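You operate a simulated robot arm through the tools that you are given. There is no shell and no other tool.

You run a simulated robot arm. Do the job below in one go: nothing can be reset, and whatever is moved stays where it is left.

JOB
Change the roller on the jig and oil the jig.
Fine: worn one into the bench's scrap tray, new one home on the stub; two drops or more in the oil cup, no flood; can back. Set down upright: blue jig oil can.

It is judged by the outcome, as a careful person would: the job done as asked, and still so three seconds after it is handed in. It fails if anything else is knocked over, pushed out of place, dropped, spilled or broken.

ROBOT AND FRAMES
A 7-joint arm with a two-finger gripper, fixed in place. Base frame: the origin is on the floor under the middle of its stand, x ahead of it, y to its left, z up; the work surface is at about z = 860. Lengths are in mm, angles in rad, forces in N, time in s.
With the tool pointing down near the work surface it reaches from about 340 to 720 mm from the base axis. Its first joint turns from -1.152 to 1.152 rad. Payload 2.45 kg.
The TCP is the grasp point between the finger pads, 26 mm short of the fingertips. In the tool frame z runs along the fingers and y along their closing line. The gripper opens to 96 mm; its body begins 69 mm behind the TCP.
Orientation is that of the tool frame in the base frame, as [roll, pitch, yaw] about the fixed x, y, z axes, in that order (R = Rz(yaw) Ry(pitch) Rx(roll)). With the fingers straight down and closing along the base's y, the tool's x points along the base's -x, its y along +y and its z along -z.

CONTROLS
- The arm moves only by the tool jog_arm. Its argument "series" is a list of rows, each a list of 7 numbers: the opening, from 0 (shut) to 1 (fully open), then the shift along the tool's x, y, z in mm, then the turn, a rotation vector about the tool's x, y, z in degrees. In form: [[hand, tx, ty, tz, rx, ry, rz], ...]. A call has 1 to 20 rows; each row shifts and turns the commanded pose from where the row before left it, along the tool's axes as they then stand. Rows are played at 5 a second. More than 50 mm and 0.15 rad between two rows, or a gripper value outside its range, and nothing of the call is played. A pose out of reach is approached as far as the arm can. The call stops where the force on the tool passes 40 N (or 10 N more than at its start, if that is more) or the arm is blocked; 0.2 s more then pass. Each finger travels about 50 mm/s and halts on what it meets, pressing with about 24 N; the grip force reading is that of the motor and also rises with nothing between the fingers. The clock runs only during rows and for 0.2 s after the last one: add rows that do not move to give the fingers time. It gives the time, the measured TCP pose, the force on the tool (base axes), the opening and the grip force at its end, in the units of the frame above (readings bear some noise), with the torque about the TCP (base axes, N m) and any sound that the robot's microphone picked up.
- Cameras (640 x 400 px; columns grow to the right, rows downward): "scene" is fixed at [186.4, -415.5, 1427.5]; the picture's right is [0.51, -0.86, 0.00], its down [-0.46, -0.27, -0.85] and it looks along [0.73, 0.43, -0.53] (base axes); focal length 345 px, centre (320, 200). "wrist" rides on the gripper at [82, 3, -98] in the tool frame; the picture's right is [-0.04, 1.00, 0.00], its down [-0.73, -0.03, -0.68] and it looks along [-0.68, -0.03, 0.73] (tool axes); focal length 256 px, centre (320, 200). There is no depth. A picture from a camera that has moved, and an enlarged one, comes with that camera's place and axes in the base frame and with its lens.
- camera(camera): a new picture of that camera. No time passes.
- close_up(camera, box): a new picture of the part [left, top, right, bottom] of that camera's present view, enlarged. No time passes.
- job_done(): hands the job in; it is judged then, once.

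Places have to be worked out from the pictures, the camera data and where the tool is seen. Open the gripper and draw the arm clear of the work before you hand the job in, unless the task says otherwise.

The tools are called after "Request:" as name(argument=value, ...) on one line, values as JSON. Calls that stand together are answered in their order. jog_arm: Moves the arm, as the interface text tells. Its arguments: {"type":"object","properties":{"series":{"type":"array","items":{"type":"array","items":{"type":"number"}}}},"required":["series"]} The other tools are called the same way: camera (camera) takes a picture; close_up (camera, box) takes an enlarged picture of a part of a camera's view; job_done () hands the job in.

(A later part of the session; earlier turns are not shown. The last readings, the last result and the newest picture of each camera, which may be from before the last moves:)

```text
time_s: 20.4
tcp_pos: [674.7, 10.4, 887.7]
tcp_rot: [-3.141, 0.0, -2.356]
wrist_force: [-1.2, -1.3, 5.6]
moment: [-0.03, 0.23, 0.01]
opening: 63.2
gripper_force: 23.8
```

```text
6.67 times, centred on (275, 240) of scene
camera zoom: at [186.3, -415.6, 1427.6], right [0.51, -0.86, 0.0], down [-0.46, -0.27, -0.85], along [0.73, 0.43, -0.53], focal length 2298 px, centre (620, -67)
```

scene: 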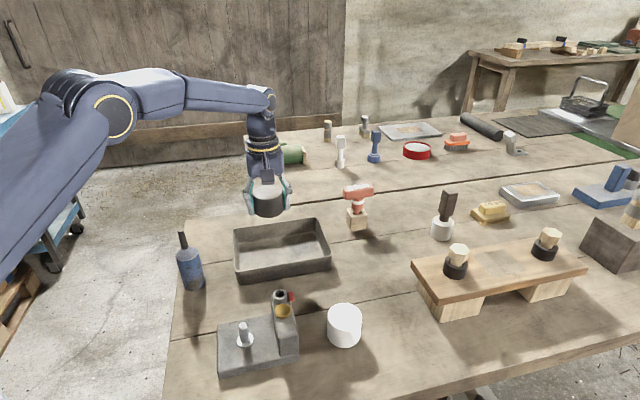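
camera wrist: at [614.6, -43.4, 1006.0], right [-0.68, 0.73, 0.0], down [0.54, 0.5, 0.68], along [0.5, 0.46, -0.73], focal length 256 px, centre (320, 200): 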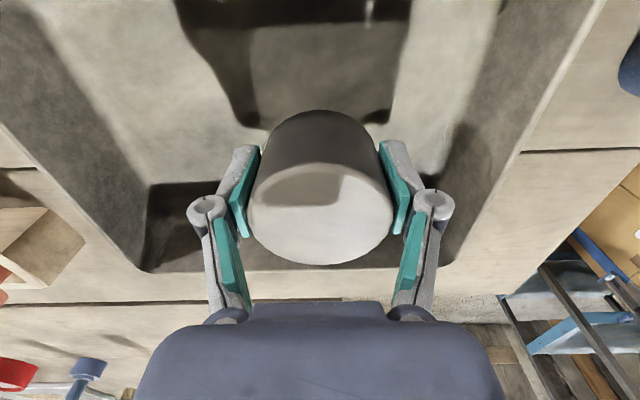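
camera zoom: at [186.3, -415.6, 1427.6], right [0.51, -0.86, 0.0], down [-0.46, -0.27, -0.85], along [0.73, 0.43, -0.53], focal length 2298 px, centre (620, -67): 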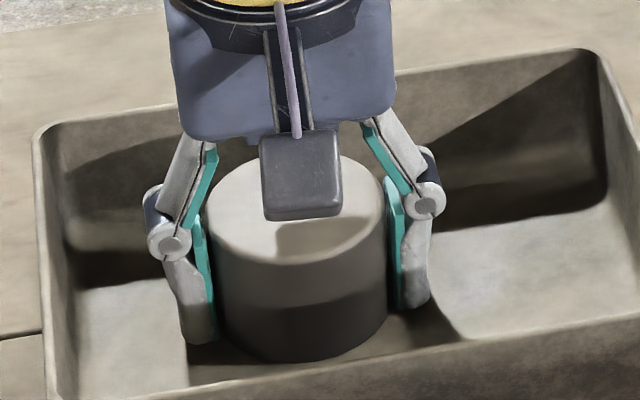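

Contact now shows 5.6 N upward at z≈887.7, so the roller is on the tray floor. I'll open the fingers moderately and lift away straight up.

Request:
jog_arm(series=[[0.68, 0, 0, 0, 0, 0, 0], [0.72, 0, 0, 0, 0, 0, 0], [0.8, 0, 0, 0, 0, 0, 0], [0.85, 0, 0, 0, 0, 0, 0], [0.85, 0, 0, 0, 0, 0, 0]])

Request:
camera(camera="wrist")

Request:
close_up(camera="scene", box=[220, 190, 340, 290])

```text
time_s: 21.6
tcp_pos: [674.6, 10.4, 886.9]
tcp_rot: [3.141, 0.0, -2.358]
wrist_force: [-0.6, 0.6, -0.2]
moment: [0.0, 0.0, -0.02]
opening: 81.7
gripper_force: 0.1
```

```text
taken
camera wrist: at [614.7, -43.8, 985.1], right [-0.68, 0.73, 0.0], down [0.54, 0.5, 0.68], along [0.5, 0.46, -0.73], focal length 256 px, centre (320, 200)
```

wrist: 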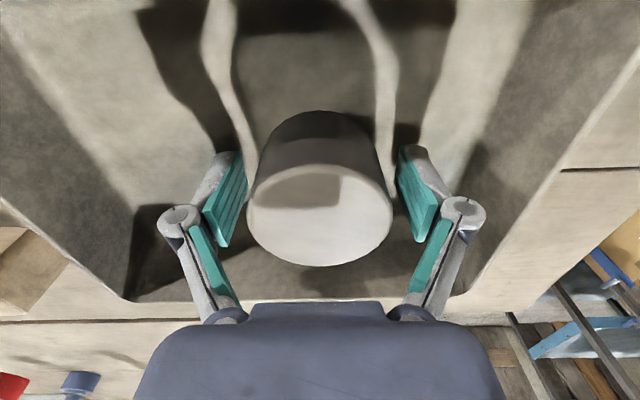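

```text
4.00 times, centred on (280, 240) of scene
camera zoom: at [186.4, -415.5, 1427.5], right [0.51, -0.86, 0.0], down [-0.46, -0.27, -0.85], along [0.73, 0.43, -0.53], focal length 1379 px, centre (480, 40)
```

zoom: 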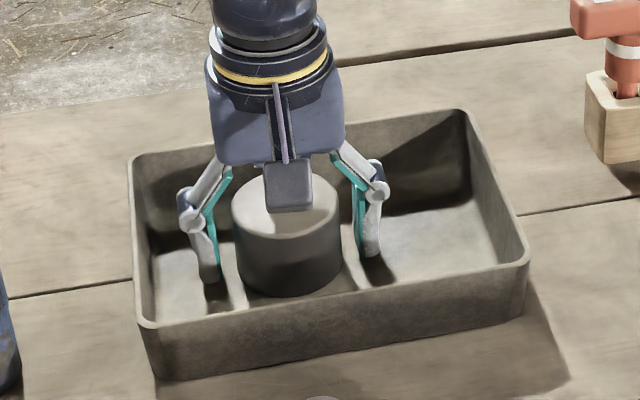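

The worn roller is standing in the tray undisturbed. I'll lift straight out and travel over to the white roller near (572,-240).

Request:
jog_arm(series=[[0.85, 0, 0, -20, 0, 0, 0], [0.85, 0, 0, -35, 0, 0, 0], [0.85, 0, 0, -40, 0, 0, 0], [0.85, 0, 0, -40, 0, 0, 0], [1, 41.5, -17.4, 0, 0, 0, 0], [1, 41.5, -17.4, 0, 0, 0, 0], [1, 41.5, -17.4, 0, 0, 0, 0], [1, 41.5, -17.4, 0, 0, 0, 0], [1, 41.5, -17.4, 0, 0, 0, 0], [1, 41.5, -17.4, 0, 0, 0, 0], [1, 0, 0, 0, 0, 0, 0]])

Request:
camera(camera="wrist")

Request:
camera(camera="scene")

```text
time_s: 24.0
tcp_pos: [573.0, -240.3, 1022.8]
tcp_rot: [3.141, 0.0, -2.356]
wrist_force: [-0.3, -0.4, -0.1]
moment: [-0.02, 0.02, -0.02]
opening: 96.1
gripper_force: 0.0
```

```text
taken
camera wrist: at [513.1, -294.4, 1120.6], right [-0.68, 0.73, 0.0], down [0.54, 0.5, 0.68], along [0.5, 0.46, -0.73], focal length 256 px, centre (320, 200)
```

wrist: 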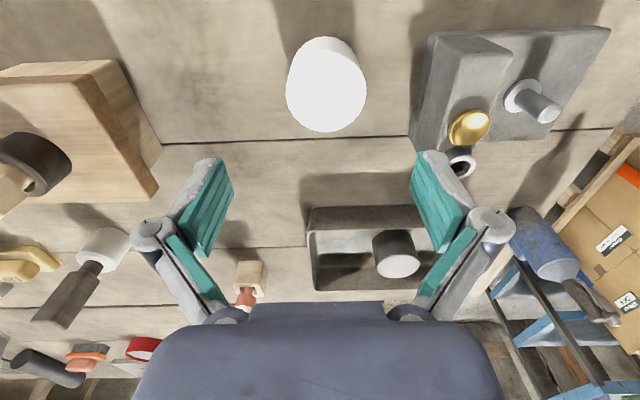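

```text
taken
```

scene: 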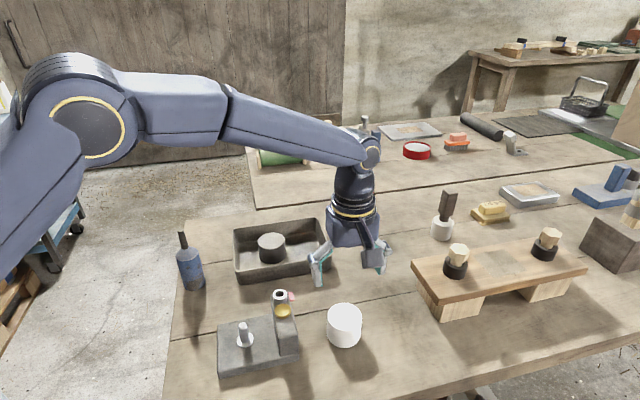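

The worn roller stands in the tray. Now I'll zoom on the white roller to fix its centre.

Request:
close_up(camera="wrist", box=[260, 20, 400, 150])

Request:
close_up(camera="wrist", box=[400, 20, 620, 170])

```text
3.08 times, centred on (330, 85) of wrist
camera zoom: at [513.1, -294.4, 1120.6], right [-0.68, 0.73, 0.0], down [0.54, 0.5, 0.68], along [0.5, 0.46, -0.73], focal length 788 px, centre (289, 554)
```

zoom: 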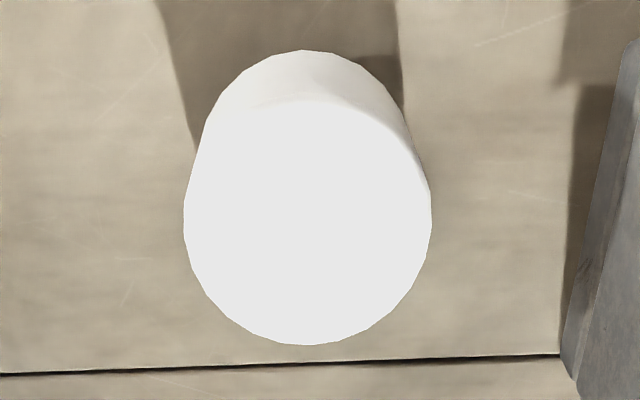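

```text
2.67 times, centred on (510, 95) of wrist
camera zoom: at [513.1, -294.4, 1120.6], right [-0.68, 0.73, 0.0], down [0.54, 0.5, 0.68], along [0.5, 0.46, -0.73], focal length 683 px, centre (-187, 480)
```

zoom: 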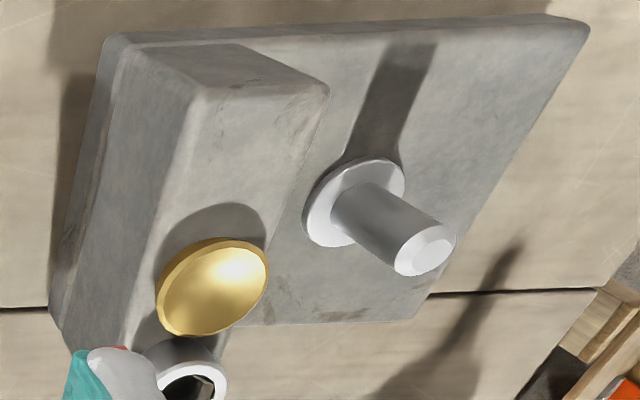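

The white roller's centre is near (566.5,-239) by the wrist view. I'll shift to suit, descend to just above it and look again.

Request:
jog_arm(series=[[1, 4.2, 4.9, 20, 0, 0, 0], [1, 0, 0, 25, 0, 0, 0], [1, 0, 0, 20, 0, 0, 0], [1, 0, 0, 0, 0, 0, 0]])

Request:
camera(camera="wrist")

```text
time_s: 25.0
tcp_pos: [564.6, -239.9, 955.9]
tcp_rot: [-3.141, 0.001, -2.356]
wrist_force: [-0.6, -0.8, 0.3]
moment: [-0.01, -0.02, 0.01]
opening: 95.8
gripper_force: 0.1
```

```text
taken
camera wrist: at [505.5, -293.9, 1054.7], right [-0.68, 0.74, 0.0], down [0.54, 0.5, 0.68], along [0.5, 0.46, -0.73], focal length 256 px, centre (320, 200)
```

wrist: 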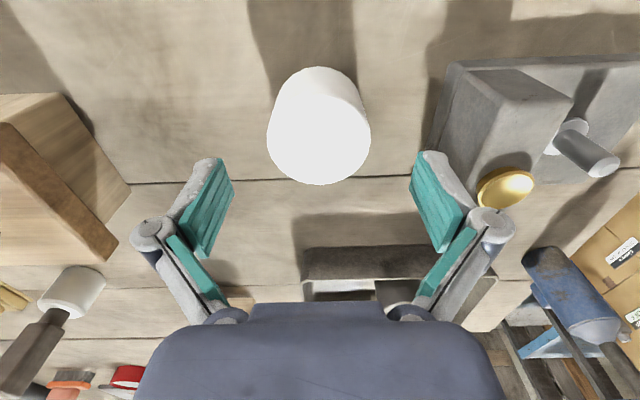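

The roller is centred within ~3 mm. To keep the outer knuckle clear of the jig tower I'll narrow the opening to about 82 mm, correct the offset and descend to z≈892.

Request:
jog_arm(series=[[0.86, 2.5, -1, 0, 0, 0, 0], [0.86, 0, 0, 15, 0, 0, 0], [0.86, 0, 0, 15, 0, 0, 0], [0.86, 0, 0, 0, 0, 0, 0]])

Request:
camera(camera="wrist")

Request:
close_up(camera="scene", box=[260, 240, 400, 370])

```text
time_s: 26.0
tcp_pos: [565.2, -241.7, 927.3]
tcp_rot: [-3.142, 0.0, -2.358]
wrist_force: [0.7, 0.3, 0.2]
moment: [0.01, 0.02, -0.02]
opening: 82.6
gripper_force: 0.1
```

```text
taken
camera wrist: at [505.5, -296.1, 1025.0], right [-0.68, 0.73, 0.0], down [0.54, 0.5, 0.68], along [0.5, 0.46, -0.73], focal length 256 px, centre (320, 200)
```

wrist: 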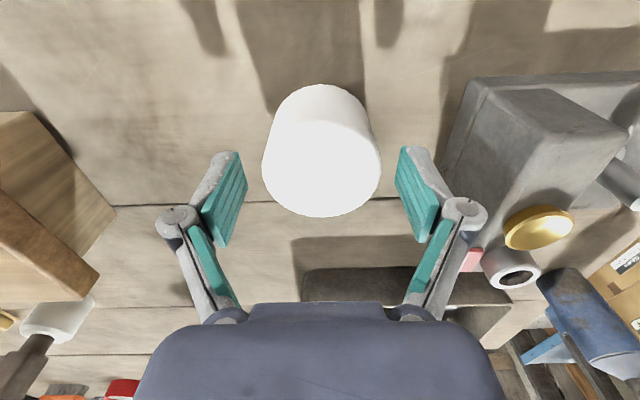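

```text
3.08 times, centred on (330, 305) of scene
camera zoom: at [186.4, -415.5, 1427.5], right [0.51, -0.86, 0.0], down [-0.46, -0.27, -0.85], along [0.73, 0.43, -0.53], focal length 1061 px, centre (289, -123)
```

zoom: 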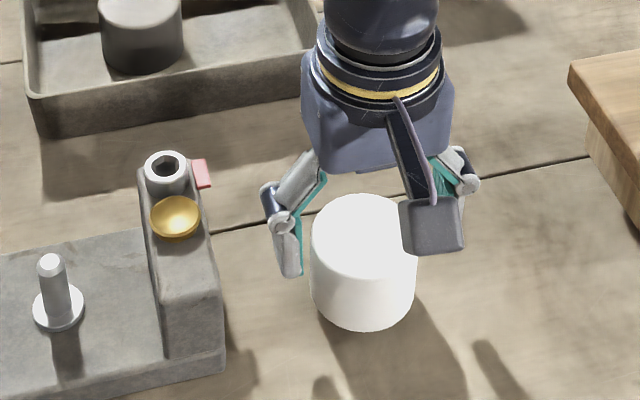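

The roller is centred between the pads, and the finger is clear of the tower. I'll descend the last 35 mm and close on it for a first centring grip.

Request:
jog_arm(series=[[0.86, 0, 0, 12, 0, 0, 0], [0.86, 0, 0, 12, 0, 0, 0], [0.86, 0, 0, 11, 0, 0, 0], [0.86, 0, 0, 0, 0, 0, 0]])

Request:
camera(camera="wrist")

```text
time_s: 27.0
tcp_pos: [564.2, -242.9, 891.5]
tcp_rot: [-3.141, 0.0, -2.357]
wrist_force: [0.1, -0.1, 0.5]
moment: [-0.02, -0.02, 0.01]
opening: 82.4
gripper_force: 0.1
```

```text
taken
camera wrist: at [505.5, -296.8, 990.0], right [-0.68, 0.73, 0.0], down [0.54, 0.5, 0.68], along [0.5, 0.46, -0.73], focal length 256 px, centre (320, 200)
```

wrist: 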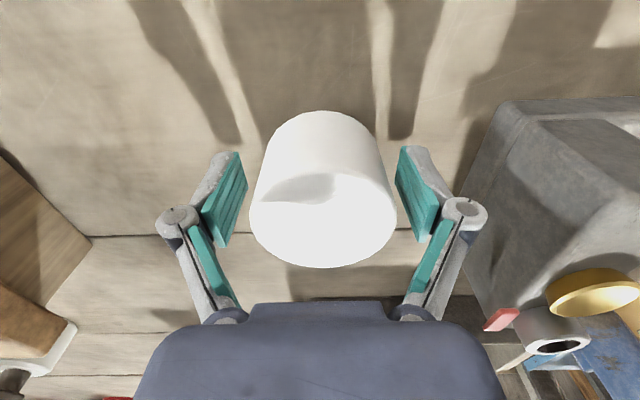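

Request:
jog_arm(series=[[0.75, 0, 0, 0, 0, 0, 0], [0.65, 0, 0, 0, 0, 0, 0], [0.55, 0, 0, 0, 0, 0, 0], [0.5, 0, 0, 0, 0, 0, 0], [0.5, 0, 0, 0, 0, 0, 0]])

Request:
camera(camera="wrist")

```text
time_s: 28.2
tcp_pos: [565.7, -243.3, 892.9]
tcp_rot: [-3.141, 0.0, -2.356]
wrist_force: [-1.2, 0.4, 1.7]
moment: [0.02, 0.01, 0.01]
opening: 63.4
gripper_force: 24.0
```

```text
taken
camera wrist: at [505.4, -296.7, 990.2], right [-0.68, 0.73, 0.0], down [0.54, 0.5, 0.68], along [0.5, 0.46, -0.73], focal length 256 px, centre (320, 200)
```

wrist: 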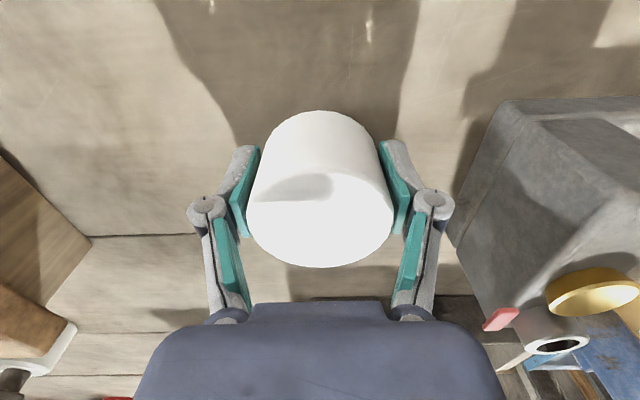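

A good first centring grip. I'll release, rise above the roller and turn 90° for the second grip, which is the orientation needed at the jig.

Request:
jog_arm(series=[[0.7, 0, 0, 0, 0, 0, 0], [0.86, 0, 0, 0, 0, 0, 0], [0.86, 0, 0, -15, 0, 0, 0], [0.86, 0, 0, -30, 0, 0, 0], [0.86, 0, 0, -25, 0, 0, 0], [0.86, 0, 0, 0, 0, 0, 7.5], [0.86, 0, 0, 0, 0, 0, 7.5], [0.86, 0, 0, 0, 0, 0, 7.5], [0.86, 0, 0, 0, 0, 0, 7.5], [0.86, 0, 0, 0, 0, 0, 7.5], [0.86, 0, 0, 0, 0, 0, 7.5], [0.86, 0, 0, 0, 0, 0, 7.5], [0.86, 0, 0, 0, 0, 0, 7.5], [0.86, 0, 0, 0, 0, 0, 7.5], [0.86, 0, 0, 0, 0, 0, 7.5], [0.86, 0, 0, 0, 0, 0, 7.5], [0.86, 0, 0, 0, 0, 0, 7.5], [0.86, 0, 0, 0, 0, 0, 0]])

Request:
camera(camera="wrist")

Request:
camera(camera="scene")

```text
time_s: 32.0
tcp_pos: [563.9, -242.1, 961.7]
tcp_rot: [-3.141, 0.0, 2.353]
wrist_force: [0.1, -0.2, -0.4]
moment: [-0.03, 0.0, 0.02]
opening: 82.6
gripper_force: 0.1
```

```text
taken
camera wrist: at [509.3, -180.4, 1059.8], right [0.74, 0.68, 0.0], down [0.5, -0.54, 0.68], along [0.46, -0.5, -0.73], focal length 256 px, centre (320, 200)
```

wrist: 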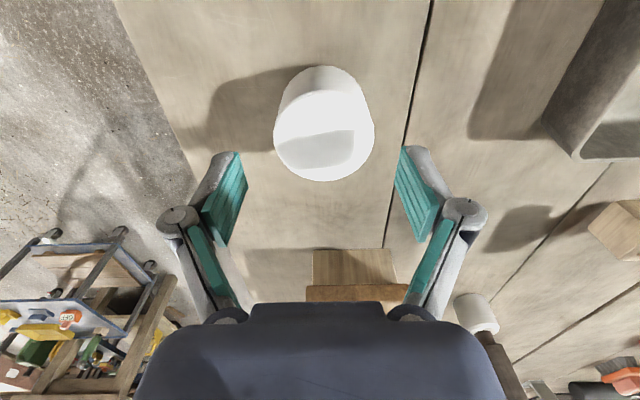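

```text
taken
```

scene: 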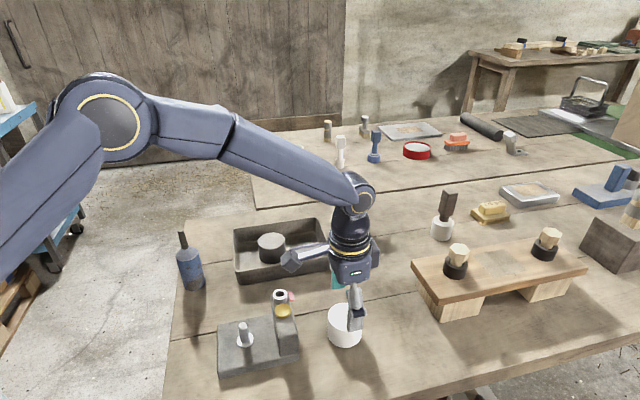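

The roller is within 3 mm of centre in this direction too. I'll descend and close for the second, orthogonal grip.

Request:
jog_arm(series=[[0.86, 0, 0, 20, 0, 0, 0], [0.86, 0, 0, 20, 0, 0, 0], [0.86, 0, 0, 15, 0, 0, 0], [0.86, 0, 0, 15, 0, 0, 0], [0.86, 0, 0, 0, 0, 0, 0], [0.75, 0, 0, 0, 0, 0, 0], [0.65, 0, 0, 0, 0, 0, 0], [0.55, 0, 0, 0, 0, 0, 0], [0.5, 0, 0, 0, 0, 0, 0], [0.5, 0, 0, 0, 0, 0, 0]])

Request:
camera(camera="wrist")

Request:
close_up(camera="scene", box=[260, 240, 400, 370])

```text
time_s: 34.2
tcp_pos: [563.9, -241.9, 891.4]
tcp_rot: [3.141, 0.001, 2.355]
wrist_force: [3.6, 2.9, -0.1]
moment: [0.04, -0.07, 0.02]
opening: 62.8
gripper_force: 24.1
```

```text
taken
camera wrist: at [508.7, -180.0, 989.4], right [0.73, 0.68, 0.0], down [0.5, -0.54, 0.68], along [0.46, -0.5, -0.73], focal length 256 px, centre (320, 200)
```

wrist: 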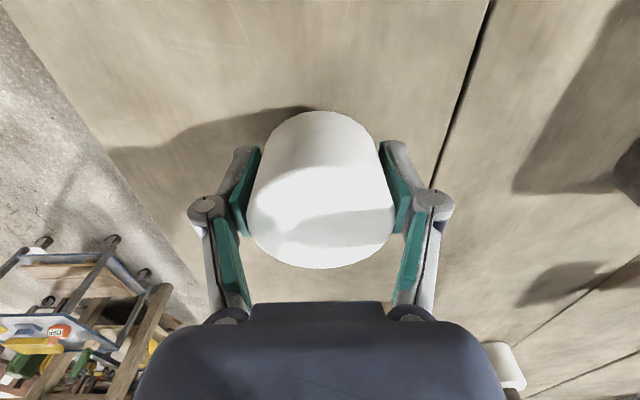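

```text
3.08 times, centred on (330, 305) of scene
camera zoom: at [186.5, -415.4, 1427.6], right [0.51, -0.86, 0.0], down [-0.46, -0.27, -0.85], along [0.73, 0.43, -0.53], focal length 1061 px, centre (289, -123)
```

zoom: 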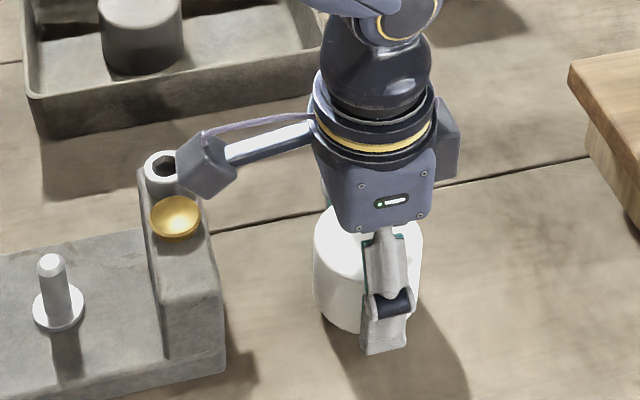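

Both centring grips are done (opening about 63 mm). I'll zoom on the held roller to verify its position in the hand before lifting.

Request:
close_up(camera="wrist", box=[230, 90, 410, 280])

```text
2.11 times, centred on (320, 185) of wrist
camera zoom: at [508.7, -180.0, 989.4], right [0.73, 0.68, 0.0], down [0.5, -0.54, 0.68], along [0.46, -0.5, -0.73], focal length 539 px, centre (320, 232)
```

zoom: 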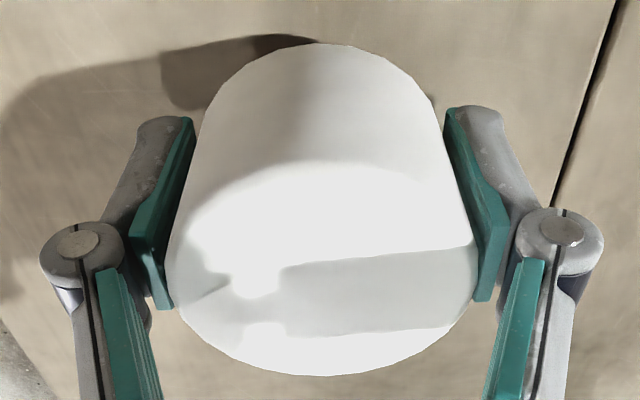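

Comparing the held views, the new roller sits in the hand within about 1 mm of how the worn one did. That means I can reuse the same hand position over the stub. I'll lift to the earlier height and move over the stub, aiming at about (452.7,-97.1).

Request:
jog_arm(series=[[0.5, 0, 0, -7, 0, 0, 0], [0.5, 0, 0, -30, 0, 0, 0], [0.5, 0, 0, -45, 0, 0, 0], [0.5, 0, 0, -45, 0, 0, 0], [0.5, 45.2, 5.8, 0, 0, 0, 0], [0.5, 45.2, 5.8, 0, 0, 0, 0], [0.5, 45.2, 5.8, 0, 0, 0, 0], [0.5, 45.1, 5.9, 0, 0, 0, 0], [0.5, 0, 0, 0, 0, 0, 0], [0.5, 0, 0, 0, 0, 0, 0]])

Request:
camera(camera="wrist")

Request:
close_up(camera="wrist", box=[270, 50, 370, 130])

Request:
camera(camera="scene")

```text
time_s: 36.4
tcp_pos: [452.3, -97.2, 1018.9]
tcp_rot: [-3.141, -0.001, 2.356]
wrist_force: [-0.3, 0.0, -2.3]
moment: [0.04, -0.02, 0.0]
opening: 63.5
gripper_force: 24.2
```

```text
taken
camera wrist: at [398.3, -35.3, 1117.3], right [0.73, 0.68, 0.0], down [0.5, -0.54, 0.68], along [0.46, -0.5, -0.73], focal length 256 px, centre (320, 200)
```

wrist: 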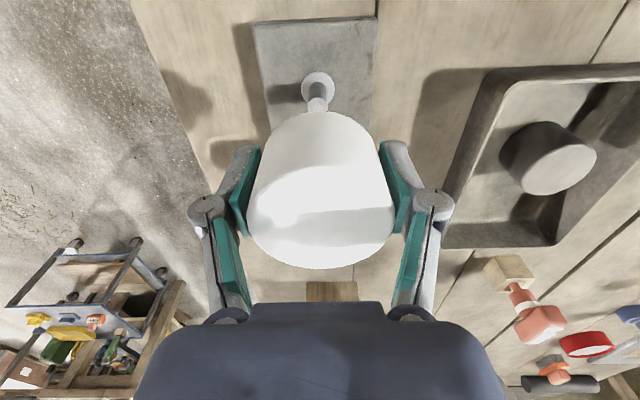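

```text
5.00 times, centred on (320, 90) of wrist
camera zoom: at [398.3, -35.3, 1117.3], right [0.73, 0.68, 0.0], down [0.5, -0.54, 0.68], along [0.46, -0.5, -0.73], focal length 1280 px, centre (320, 750)
```

zoom: 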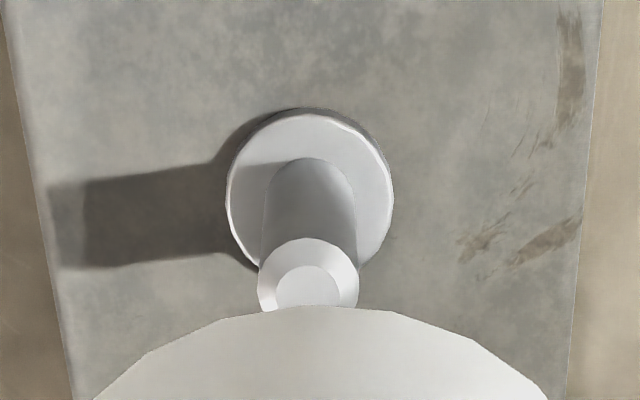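

```text
taken
```

scene: 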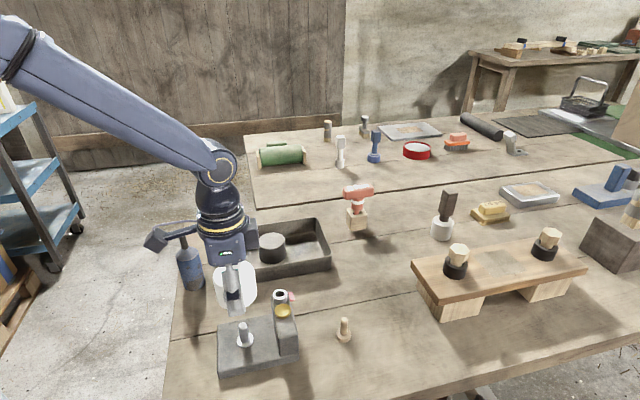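

The stub appears about 6.5 px left and 5 px up (5× zoom) from the aligned reference, which is about 1.2 mm in tool y and 0.8 mm in tool x. The new roller had been standing on a small wooden peg. I'll check the peg and the held roller before correcting.

Request:
close_up(camera="scene", box=[320, 300, 370, 360])

Request:
close_up(camera="scene", box=[200, 250, 310, 380])

```text
6.67 times, centred on (345, 330) of scene
camera zoom: at [186.4, -415.5, 1427.5], right [0.51, -0.86, 0.0], down [-0.46, -0.27, -0.85], along [0.73, 0.43, -0.53], focal length 2298 px, centre (153, -667)
```

zoom: 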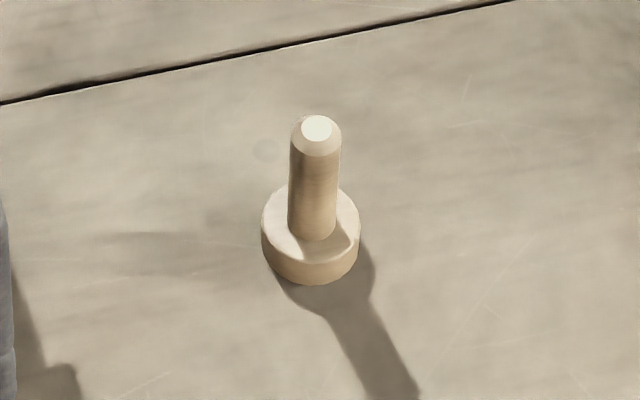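

```text
3.08 times, centred on (255, 315) of scene
camera zoom: at [186.4, -415.5, 1427.5], right [0.51, -0.86, 0.0], down [-0.46, -0.27, -0.85], along [0.73, 0.43, -0.53], focal length 1061 px, centre (520, -154)
```

zoom: 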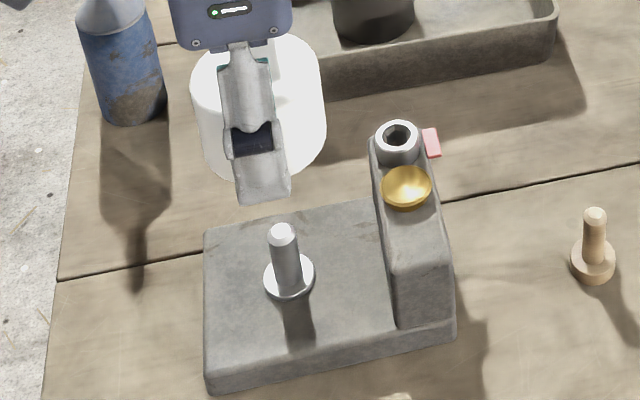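

The roller rested on the peg's 8 mm flange, which fits my height figures. The worn and new rollers sit the same in the hand, so I'll apply +0.8 tool x and -1.2 tool y to reproduce the aligned view, then check again.

Request:
jog_arm(series=[[0.5, 0.8, -1.2, 0, 0, 0, 0], [0.5, 0, 0, 0, 0, 0, 0]])

Request:
close_up(camera="wrist", box=[270, 50, 370, 130])

```text
time_s: 37.0
tcp_pos: [451.6, -97.7, 1020.1]
tcp_rot: [-3.141, 0.0, 2.356]
wrist_force: [-0.1, 0.6, -1.4]
moment: [0.01, 0.03, -0.05]
opening: 63.2
gripper_force: 24.0
```

```text
5.00 times, centred on (320, 90) of wrist
camera zoom: at [396.7, -35.9, 1117.4], right [0.73, 0.68, 0.0], down [0.5, -0.54, 0.68], along [0.46, -0.5, -0.73], focal length 1280 px, centre (320, 750)
```

zoom: 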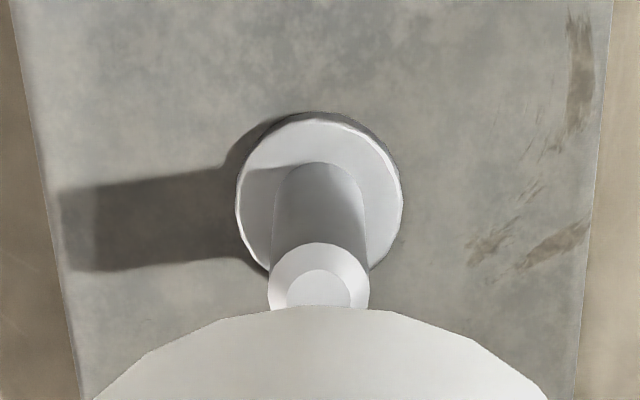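

Now it is nearly at the reference, slightly overshot by about 0.6 mm in y. I'll trim that and descend to just above the pin top.

Request:
jog_arm(series=[[0.5, 0, 0.6, 0, 0, 0, 0], [0.5, 0, 0, 20, 0, 0, 0], [0.5, 0, 0, 20, 0, 0, 0], [0.5, 0, 0, 20, 0, 0, 0], [0.5, 0, 0, 0, 0, 0, 0]])

Request:
close_up(camera="scene", box=[205, 280, 315, 380])

Request:
camera(camera="wrist")

```text
time_s: 38.2
tcp_pos: [451.9, -97.9, 959.6]
tcp_rot: [-3.141, -0.001, 2.355]
wrist_force: [-0.3, 0.6, -1.5]
moment: [-0.04, -0.01, 0.01]
opening: 63.0
gripper_force: 24.3
```

```text
4.00 times, centred on (260, 330) of scene
camera zoom: at [186.5, -415.5, 1427.5], right [0.51, -0.86, 0.0], down [-0.46, -0.27, -0.85], along [0.73, 0.43, -0.53], focal length 1379 px, centre (560, -320)
```

zoom: 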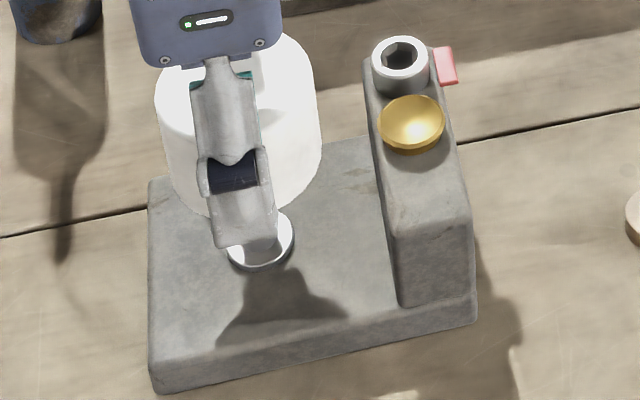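

```text
taken
camera wrist: at [397.7, -35.6, 1057.3], right [0.74, 0.68, 0.0], down [0.5, -0.54, 0.68], along [0.46, -0.5, -0.73], focal length 256 px, centre (320, 200)
```

wrist: 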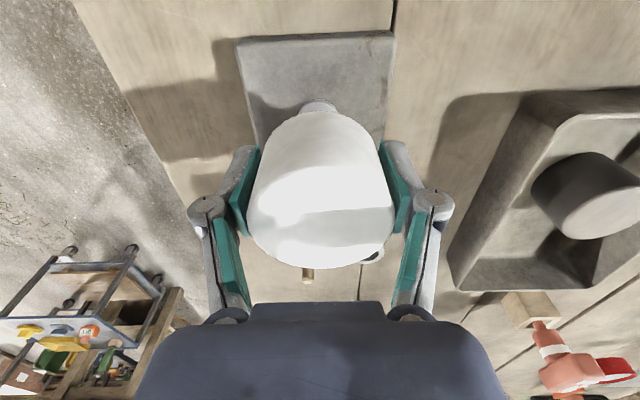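

Aligned so far. I'll lower in 2 mm steps and watch for forces as the bore meets the pin.

Request:
jog_arm(series=[[0.5, 0, 0, 3, 0, 0, 0], [0.5, 0, 0, 3, 0, 0, 0], [0.5, 0, 0, 2, 0, 0, 0], [0.5, 0, 0, 2, 0, 0, 0], [0.5, 0, 0, 2, 0, 0, 0], [0.5, 0, 0, 2, 0, 0, 0], [0.5, 0, 0, 0, 0, 0, 0]])

```text
time_s: 39.8
tcp_pos: [451.3, -96.9, 944.8]
tcp_rot: [-3.141, -0.001, 2.356]
wrist_force: [0.4, -0.4, -1.3]
moment: [0.0, 0.0, 0.01]
opening: 63.1
gripper_force: 23.6
```

Request:
jog_arm(series=[[0.5, 0, 0, 2, 0, 0, 0], [0.5, 0, 0, 2, 0, 0, 0], [0.5, 0, 0, 2, 0, 0, 0], [0.5, 0, 0, 0, 0, 0, 0]])

Request:
close_up(camera="scene", box=[205, 280, 315, 380])

```text
time_s: 40.8
tcp_pos: [452.5, -97.7, 938.5]
tcp_rot: [-3.142, 0.0, 2.356]
wrist_force: [1.1, 0.0, -1.2]
moment: [-0.01, -0.03, -0.01]
opening: 63.3
gripper_force: 24.0
```

```text
4.00 times, centred on (260, 330) of scene
camera zoom: at [186.5, -415.5, 1427.5], right [0.51, -0.86, 0.0], down [-0.46, -0.27, -0.85], along [0.73, 0.43, -0.53], focal length 1379 px, centre (560, -320)
```

zoom: 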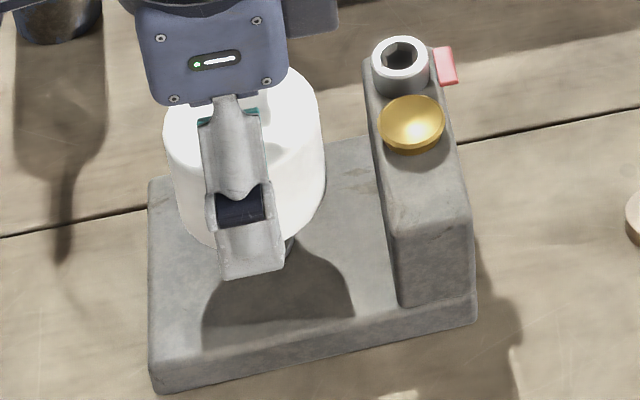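

No force yet at z≈938.5, so the pin seems to be entering the bore. I'll continue down gently.

Request:
jog_arm(series=[[0.5, 0, 0, 3, 0, 0, 0], [0.5, 0, 0, 3, 0, 0, 0], [0.5, 0, 0, 3, 0, 0, 0], [0.5, 0, 0, 3, 0, 0, 0], [0.5, 0, 0, 3, 0, 0, 0], [0.5, 0, 0, 3, 0, 0, 0], [0.5, 0, 0, 3, 0, 0, 0], [0.5, 0, 0, 0, 0, 0, 0]])

Request:
close_up(camera="scene", box=[205, 280, 315, 380])

```text
time_s: 42.6
tcp_pos: [452.6, -97.8, 917.6]
tcp_rot: [-3.141, -0.002, 2.355]
wrist_force: [-0.5, -1.1, -1.3]
moment: [0.0, 0.0, 0.02]
opening: 63.1
gripper_force: 23.5
```

```text
4.00 times, centred on (260, 330) of scene
camera zoom: at [186.5, -415.5, 1427.5], right [0.51, -0.86, 0.0], down [-0.46, -0.27, -0.85], along [0.73, 0.43, -0.53], focal length 1379 px, centre (560, -320)
```

zoom: 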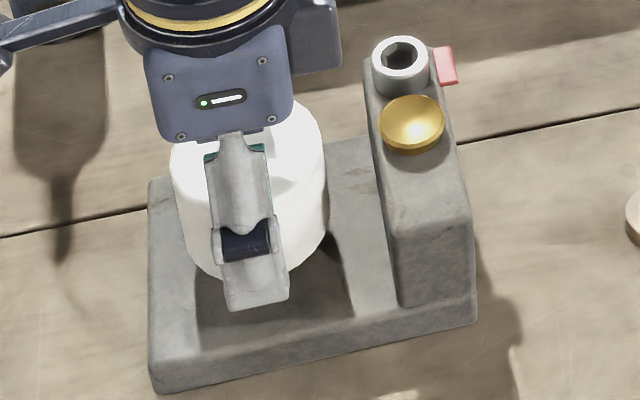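

The roller is sliding down over the pin freely. I expect seating around z≈906, so I'll use 2 mm then 1 mm steps.

Request:
jog_arm(series=[[0.5, 0, 0, 2, 0, 0, 0], [0.5, 0, 0, 2, 0, 0, 0], [0.5, 0, 0, 2, 0, 0, 0], [0.5, 0, 0, 1, 0, 0, 0], [0.5, 0, 0, 1, 0, 0, 0], [0.5, 0, 0, 0, 0, 0, 0]])

```text
time_s: 44.0
tcp_pos: [452.5, -97.5, 909.9]
tcp_rot: [-3.141, 0.001, 2.357]
wrist_force: [0.0, -0.6, -1.3]
moment: [-0.01, 0.01, -0.02]
opening: 63.5
gripper_force: 23.9
```

Request:
jog_arm(series=[[0.5, 0, 0, 1, 0, 0, 0], [0.5, 0, 0, 1, 0, 0, 0], [0.5, 0, 0, 0, 0, 0, 0]])

Request:
close_up(camera="scene", box=[205, 280, 315, 380])

```text
time_s: 44.8
tcp_pos: [450.9, -98.7, 908.1]
tcp_rot: [3.141, 0.0, 2.358]
wrist_force: [-0.6, 0.1, -1.1]
moment: [0.0, 0.01, 0.0]
opening: 63.1
gripper_force: 24.0
```

```text
4.00 times, centred on (260, 330) of scene
camera zoom: at [186.5, -415.5, 1427.5], right [0.51, -0.86, 0.0], down [-0.46, -0.27, -0.85], along [0.73, 0.43, -0.53], focal length 1379 px, centre (560, -320)
```

zoom: 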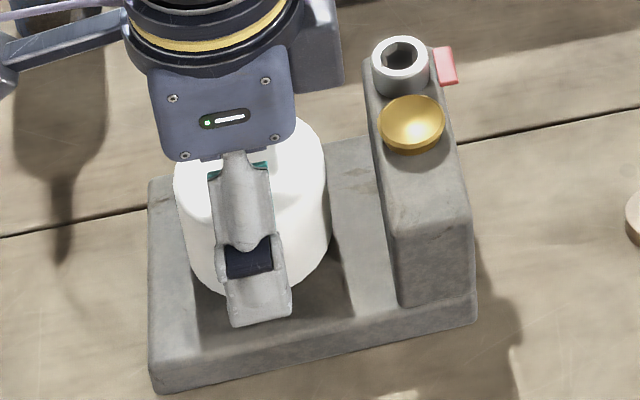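

Request:
jog_arm(series=[[0.5, 0, 0, 1, 0, 0, 0], [0.5, 0, 0, 1, 0, 0, 0], [0.5, 0, 0, 0, 0, 0, 0]])

```text
time_s: 45.6
tcp_pos: [450.7, -97.4, 907.0]
tcp_rot: [-3.141, 0.001, 2.356]
wrist_force: [-3.8, 1.7, 18.1]
moment: [-0.04, 0.04, 0.02]
opening: 63.3
gripper_force: 23.9
```

Contact with 18 N at z≈907, right where seating was predicted. I'll relieve the push by 1 mm, open the fingers, and check how the roller sits.

Request:
jog_arm(series=[[0.5, 0, 0, -1, 0, 0, 0], [0.67, 0, 0, 0, 0, 0, 0], [0.72, 0, 0, 0, 0, 0, 0], [0.8, 0, 0, 0, 0, 0, 0], [0.9, 0, 0, 0, 0, 0, 0], [0.9, 0, 0, 0, 0, 0, 0]])

Request:
camera(camera="wrist")

Request:
close_up(camera="scene", box=[205, 280, 315, 380])

```text
time_s: 47.0
tcp_pos: [451.0, -98.6, 908.2]
tcp_rot: [-3.142, -0.002, 2.358]
wrist_force: [-0.2, 0.2, -0.6]
moment: [0.01, -0.01, 0.0]
opening: 86.8
gripper_force: 0.2
```

```text
taken
camera wrist: at [396.8, -36.2, 1005.5], right [0.73, 0.68, 0.0], down [0.5, -0.54, 0.68], along [0.46, -0.5, -0.73], focal length 256 px, centre (320, 200)
```

wrist: 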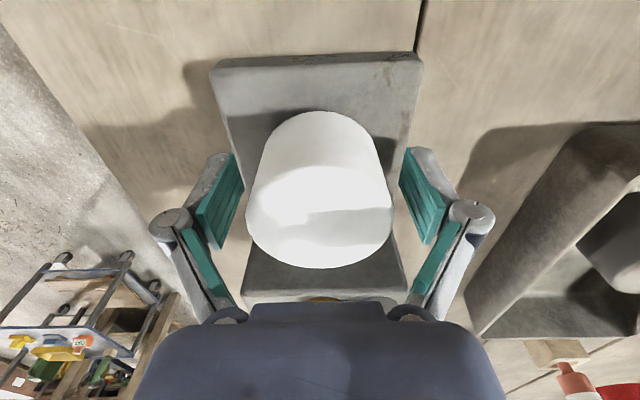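

```text
4.00 times, centred on (260, 330) of scene
camera zoom: at [186.4, -415.5, 1427.5], right [0.51, -0.86, 0.0], down [-0.46, -0.27, -0.85], along [0.73, 0.43, -0.53], focal length 1379 px, centre (560, -320)
```

zoom: 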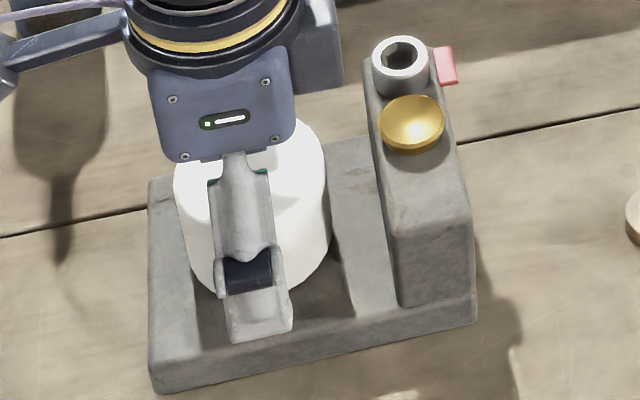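

Released with no leftover load. I'll rise straight up and compare the seated roller with the original view.

Request:
jog_arm(series=[[0.9, 0, 0, -15, 0, 0, 0], [0.9, 0, 0, -35, 0, 0, 0], [1, 0, 0, -45, 0, 0, 0], [1, 0, 0, -45, 0, 0, 0], [1, 0, 0, -10, 0, 0, 0], [1, 0, 0, 0, 0, 0, 0]])

Request:
camera(camera="wrist")

Request:
close_up(camera="scene", box=[210, 275, 310, 380])

Request:
camera(camera="scene")

```text
time_s: 48.4
tcp_pos: [451.7, -96.2, 1058.6]
tcp_rot: [-3.142, 0.0, 2.356]
wrist_force: [-0.5, -0.8, -1.1]
moment: [-0.03, -0.02, 0.02]
opening: 96.3
gripper_force: 0.0
```

```text
taken
camera wrist: at [397.0, -35.3, 1156.3], right [0.73, 0.68, 0.0], down [0.5, -0.54, 0.68], along [0.46, -0.5, -0.73], focal length 256 px, centre (320, 200)
```

wrist: 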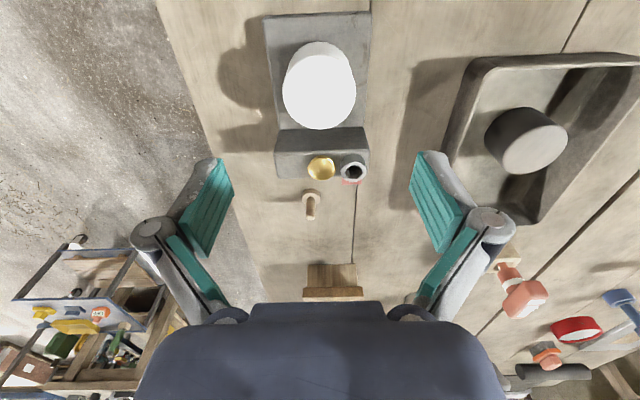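

```text
3.81 times, centred on (260, 328) of scene
camera zoom: at [186.4, -415.5, 1427.5], right [0.51, -0.86, 0.0], down [-0.46, -0.27, -0.85], along [0.73, 0.43, -0.53], focal length 1313 px, centre (549, -286)
```

zoom: 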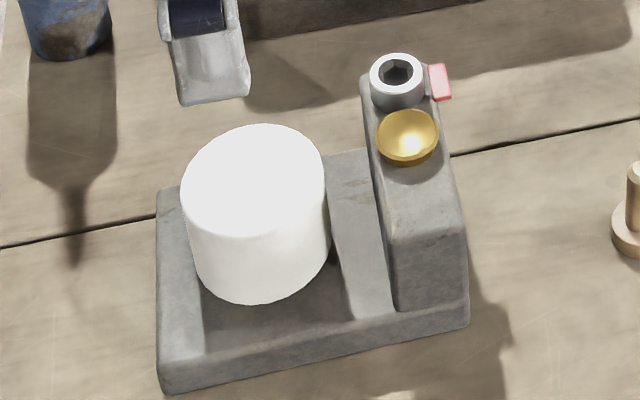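

```text
taken
```

scene: 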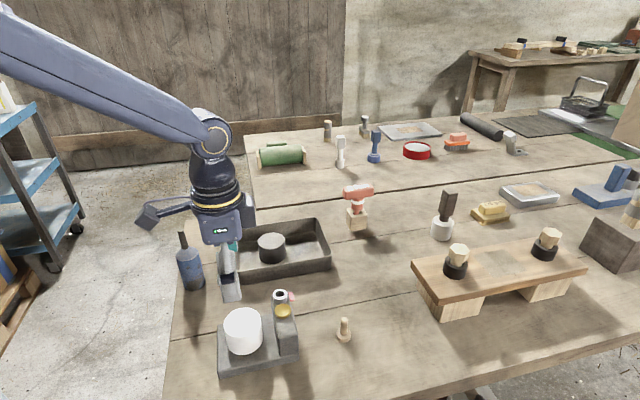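

The new roller sits exactly where the worn one did, with the same silhouette, so it is home. Next is the oil can. I plan to grip its body from the left side with the tool tilted and the camera up, so first I rise and turn the hand 135°.

Request:
jog_arm(series=[[1, 0, 0, -45, 0, 0, 0], [1, 0, 0, -45, 0, 0, 0], [1, 0, 0, 0, 0, 0, -8.4375], [1, 0, 0, 0, 0, 0, -8.4375], [1, 0, 0, 0, 0, 0, -8.4375], [1, 0, 0, 0, 0, 0, -8.4375], [1, 0, 0, 0, 0, 0, -8.4375], [1, 0, 0, 0, 0, 0, -8.4375], [1, 0, 0, 0, 0, 0, -8.4375], [1, 0, 0, 0, 0, 0, -8.4375], [1, 0, 0, 0, 0, 0, -8.4375], [1, 0, 0, 0, 0, 0, -8.4375], [1, 0, 0, 0, 0, 0, -8.4375], [1, 0, 0, 0, 0, 0, -8.4375], [1, 0, 0, 0, 0, 0, -8.4375], [1, 0, 0, 0, 0, 0, -8.4375], [1, 0, 0, 0, 0, 0, -8.4375], [1, 0, 0, 0, 0, 0, -8.4375], [1, 0, 0, 0, 0, 0, 0]])

Request:
camera(camera="wrist")

```text
time_s: 52.4
tcp_pos: [451.5, -96.7, 1147.3]
tcp_rot: [3.141, -0.001, -1.567]
wrist_force: [1.1, 0.6, -0.2]
moment: [-0.01, -0.06, 0.0]
opening: 95.8
gripper_force: 0.0
```

```text
taken
camera wrist: at [449.0, -177.8, 1245.3], right [-1.0, 0.04, 0.0], down [0.03, 0.73, 0.68], along [0.03, 0.68, -0.73], focal length 256 px, centre (320, 200)
```

wrist: 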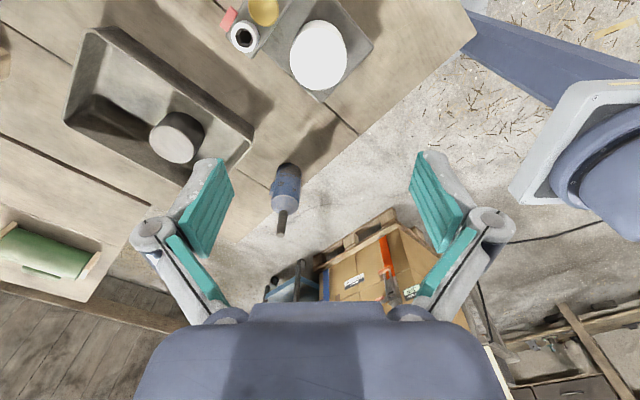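

The hand reached the turned pose without trouble and the can is in view. I'll zoom in to locate it.

Request:
close_up(camera="wrist", box=[230, 140, 350, 250])

```text
3.64 times, centred on (290, 195) of wrist
camera zoom: at [449.0, -177.8, 1245.3], right [-1.0, 0.04, 0.0], down [0.03, 0.73, 0.68], along [0.03, 0.68, -0.73], focal length 931 px, centre (429, 218)
```

zoom: 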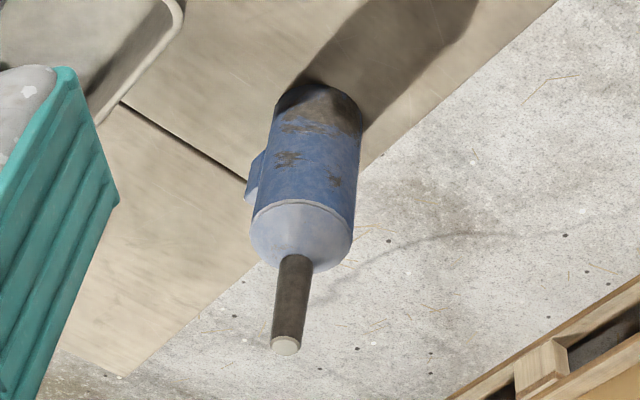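

There's a small blue tab on the can's side facing about +x. I'll zoom in more on it.

Request:
close_up(camera="wrist", box=[265, 155, 315, 205])

Request:
close_up(camera="scene", box=[170, 225, 215, 295])

```text
8.00 times, centred on (290, 180) of wrist
camera zoom: at [449.0, -177.8, 1245.3], right [-1.0, 0.04, 0.0], down [0.03, 0.73, 0.68], along [0.03, 0.68, -0.73], focal length 2048 px, centre (560, 360)
```

zoom: 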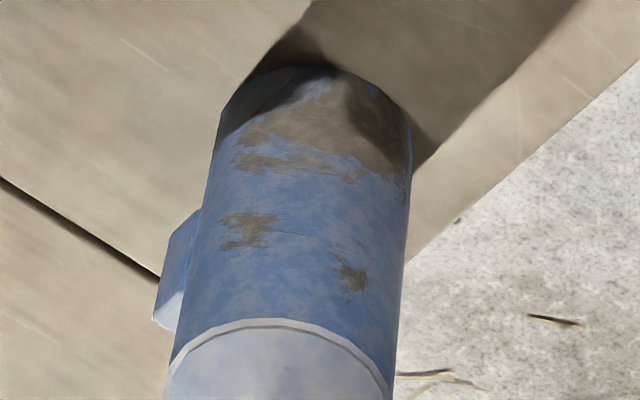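

```text
5.71 times, centred on (192, 260) of scene
camera zoom: at [186.4, -415.5, 1427.5], right [0.51, -0.86, 0.0], down [-0.46, -0.27, -0.85], along [0.73, 0.43, -0.53], focal length 1970 px, centre (1049, -143)
```

zoom: 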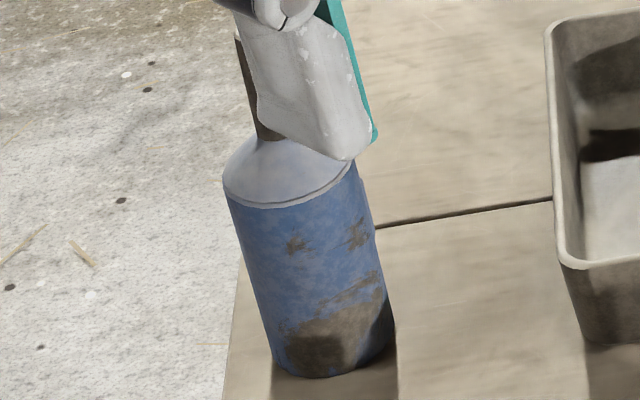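

The can's body runs z≈860–950 with r≈22 mm, and the spout tip is at about (518,106,1010). The side tab on the +x face looks like a squeeze lever, so I'll avoid pressing it by closing the fingers along y. I'll turn back to the default yaw and move above the can.

Request:
jog_arm(series=[[1, 0, 0, 0, 0, 0, 8.1818], [1, 0, 0, 0, 0, 0, 8.1818], [1, 0, 0, 0, 0, 0, 8.1818], [1, 0, 0, 0, 0, 0, 8.1818], [1, 0, 0, 0, 0, 0, 8.1818], [1, 0, 0, 0, 0, 0, 8.1818], [1, 0, 0, 0, 0, 0, 8.1818], [1, 0, 0, 0, 0, 0, 8.1818], [1, 0, 0, 0, 0, 0, 8.1818], [1, 0, 0, 0, 0, 0, 8.1818], [1, 0, 0, 0, 0, 0, 8.1818], [1, 2, 40, 0, 0, 0, 0], [1, 2, 40, 0, 0, 0, 0], [1, 2, 40, 0, 0, 0, 0], [1, 2, 40, 0, 0, 0, 0], [1, 2, 40, 0, 0, 0, 0], [1, 0, 0, 0, 0, 0, 0]])

Request:
camera(camera="wrist")

```text
time_s: 56.0
tcp_pos: [439.4, 102.9, 1148.7]
tcp_rot: [-3.14, 0.0, -3.14]
wrist_force: [-0.1, 0.2, 0.3]
moment: [0.02, 0.0, 0.01]
opening: 96.1
gripper_force: 0.1
```

```text
taken
camera wrist: at [359.1, 108.1, 1246.2], right [0.04, 1.0, 0.0], down [0.73, -0.03, 0.68], along [0.68, -0.03, -0.73], focal length 256 px, centre (320, 200)
```

wrist: 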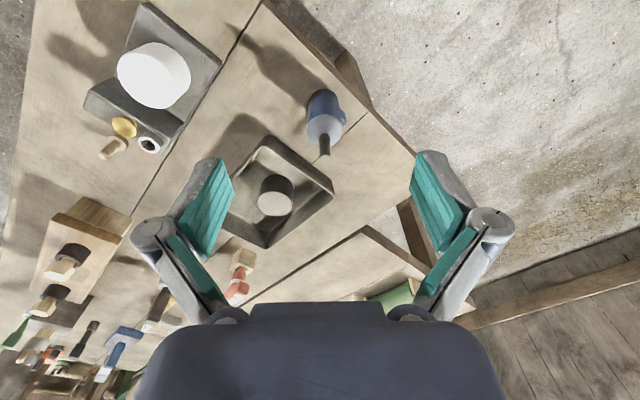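

I'll zoom on the can from this side for a second fix on its position and the tab.

Request:
close_up(camera="wrist", box=[280, 70, 370, 170])

```text
4.00 times, centred on (325, 120) of wrist
camera zoom: at [359.1, 108.1, 1246.2], right [0.04, 1.0, 0.0], down [0.73, -0.03, 0.68], along [0.68, -0.03, -0.73], focal length 1024 px, centre (300, 520)
```

zoom: 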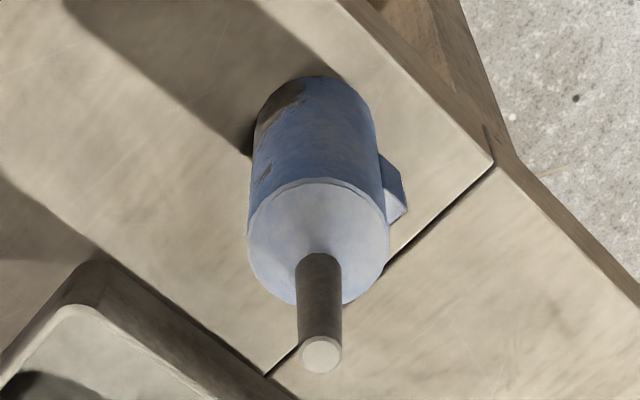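

The tab actually faces about 45° between +x and +y. So I'll close the fingers along the (-1,1) direction and approach from the (-,-) side. The can axis is at (518,107). I'll move above it, turn 45°, and tilt the tool 50° forward at a safe height.

Request:
jog_arm(series=[[1, -38, 2, 0, 0, 0, 0], [1, -38, 2, 0, 0, 0, 0], [1, 0, 0, 0, 0, 0, -7.5], [1, 0, 0, 0, 0, 0, -7.5], [1, 0, 0, 0, 0, 0, -7.5], [1, 0, 0, 0, 0, 0, -7.5], [1, 0, 0, 0, 0, 0, -7.5], [1, 0, 0, 0, 0, 0, -7.5], [1, 0, 0, 0, 0, -8.3333, 0], [1, 0, 0, 0, 0, -8.3333, 0], [1, 0, 0, 0, 0, -8.3333, 0], [1, 0, 0, 0, 0, -8.3333, 0], [1, 0, 0, 0, 0, -8.3333, 0], [1, 0, 0, 0, 0, -8.3333, 0], [1, 0, 0, 0, 0, 0, 0]])

Request:
camera(camera="wrist")

Request:
camera(camera="scene")

```text
time_s: 59.2
tcp_pos: [517.5, 105.1, 1145.4]
tcp_rot: [3.141, 0.873, -2.357]
wrist_force: [-0.7, 0.4, 0.3]
moment: [-0.04, 0.0, 0.01]
opening: 96.4
gripper_force: 0.1
```

```text
taken
camera wrist: at [425.1, 19.8, 1147.1], right [-0.69, 0.73, 0.03], down [-0.01, -0.05, 1.0], along [0.73, 0.69, 0.05], focal length 256 px, centre (320, 200)
```

wrist: 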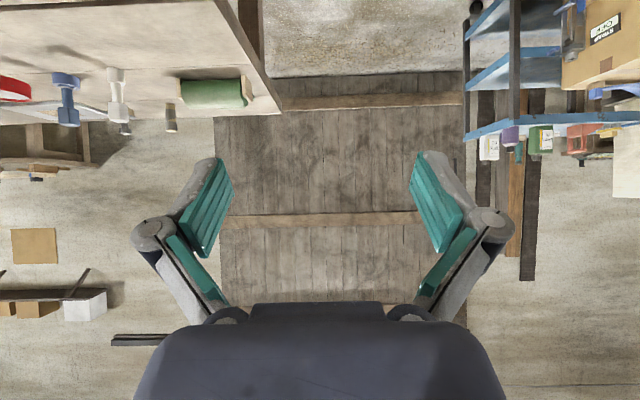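

```text
taken
```

scene: 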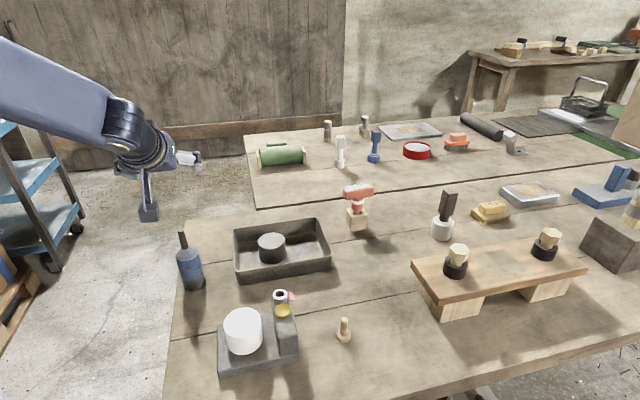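

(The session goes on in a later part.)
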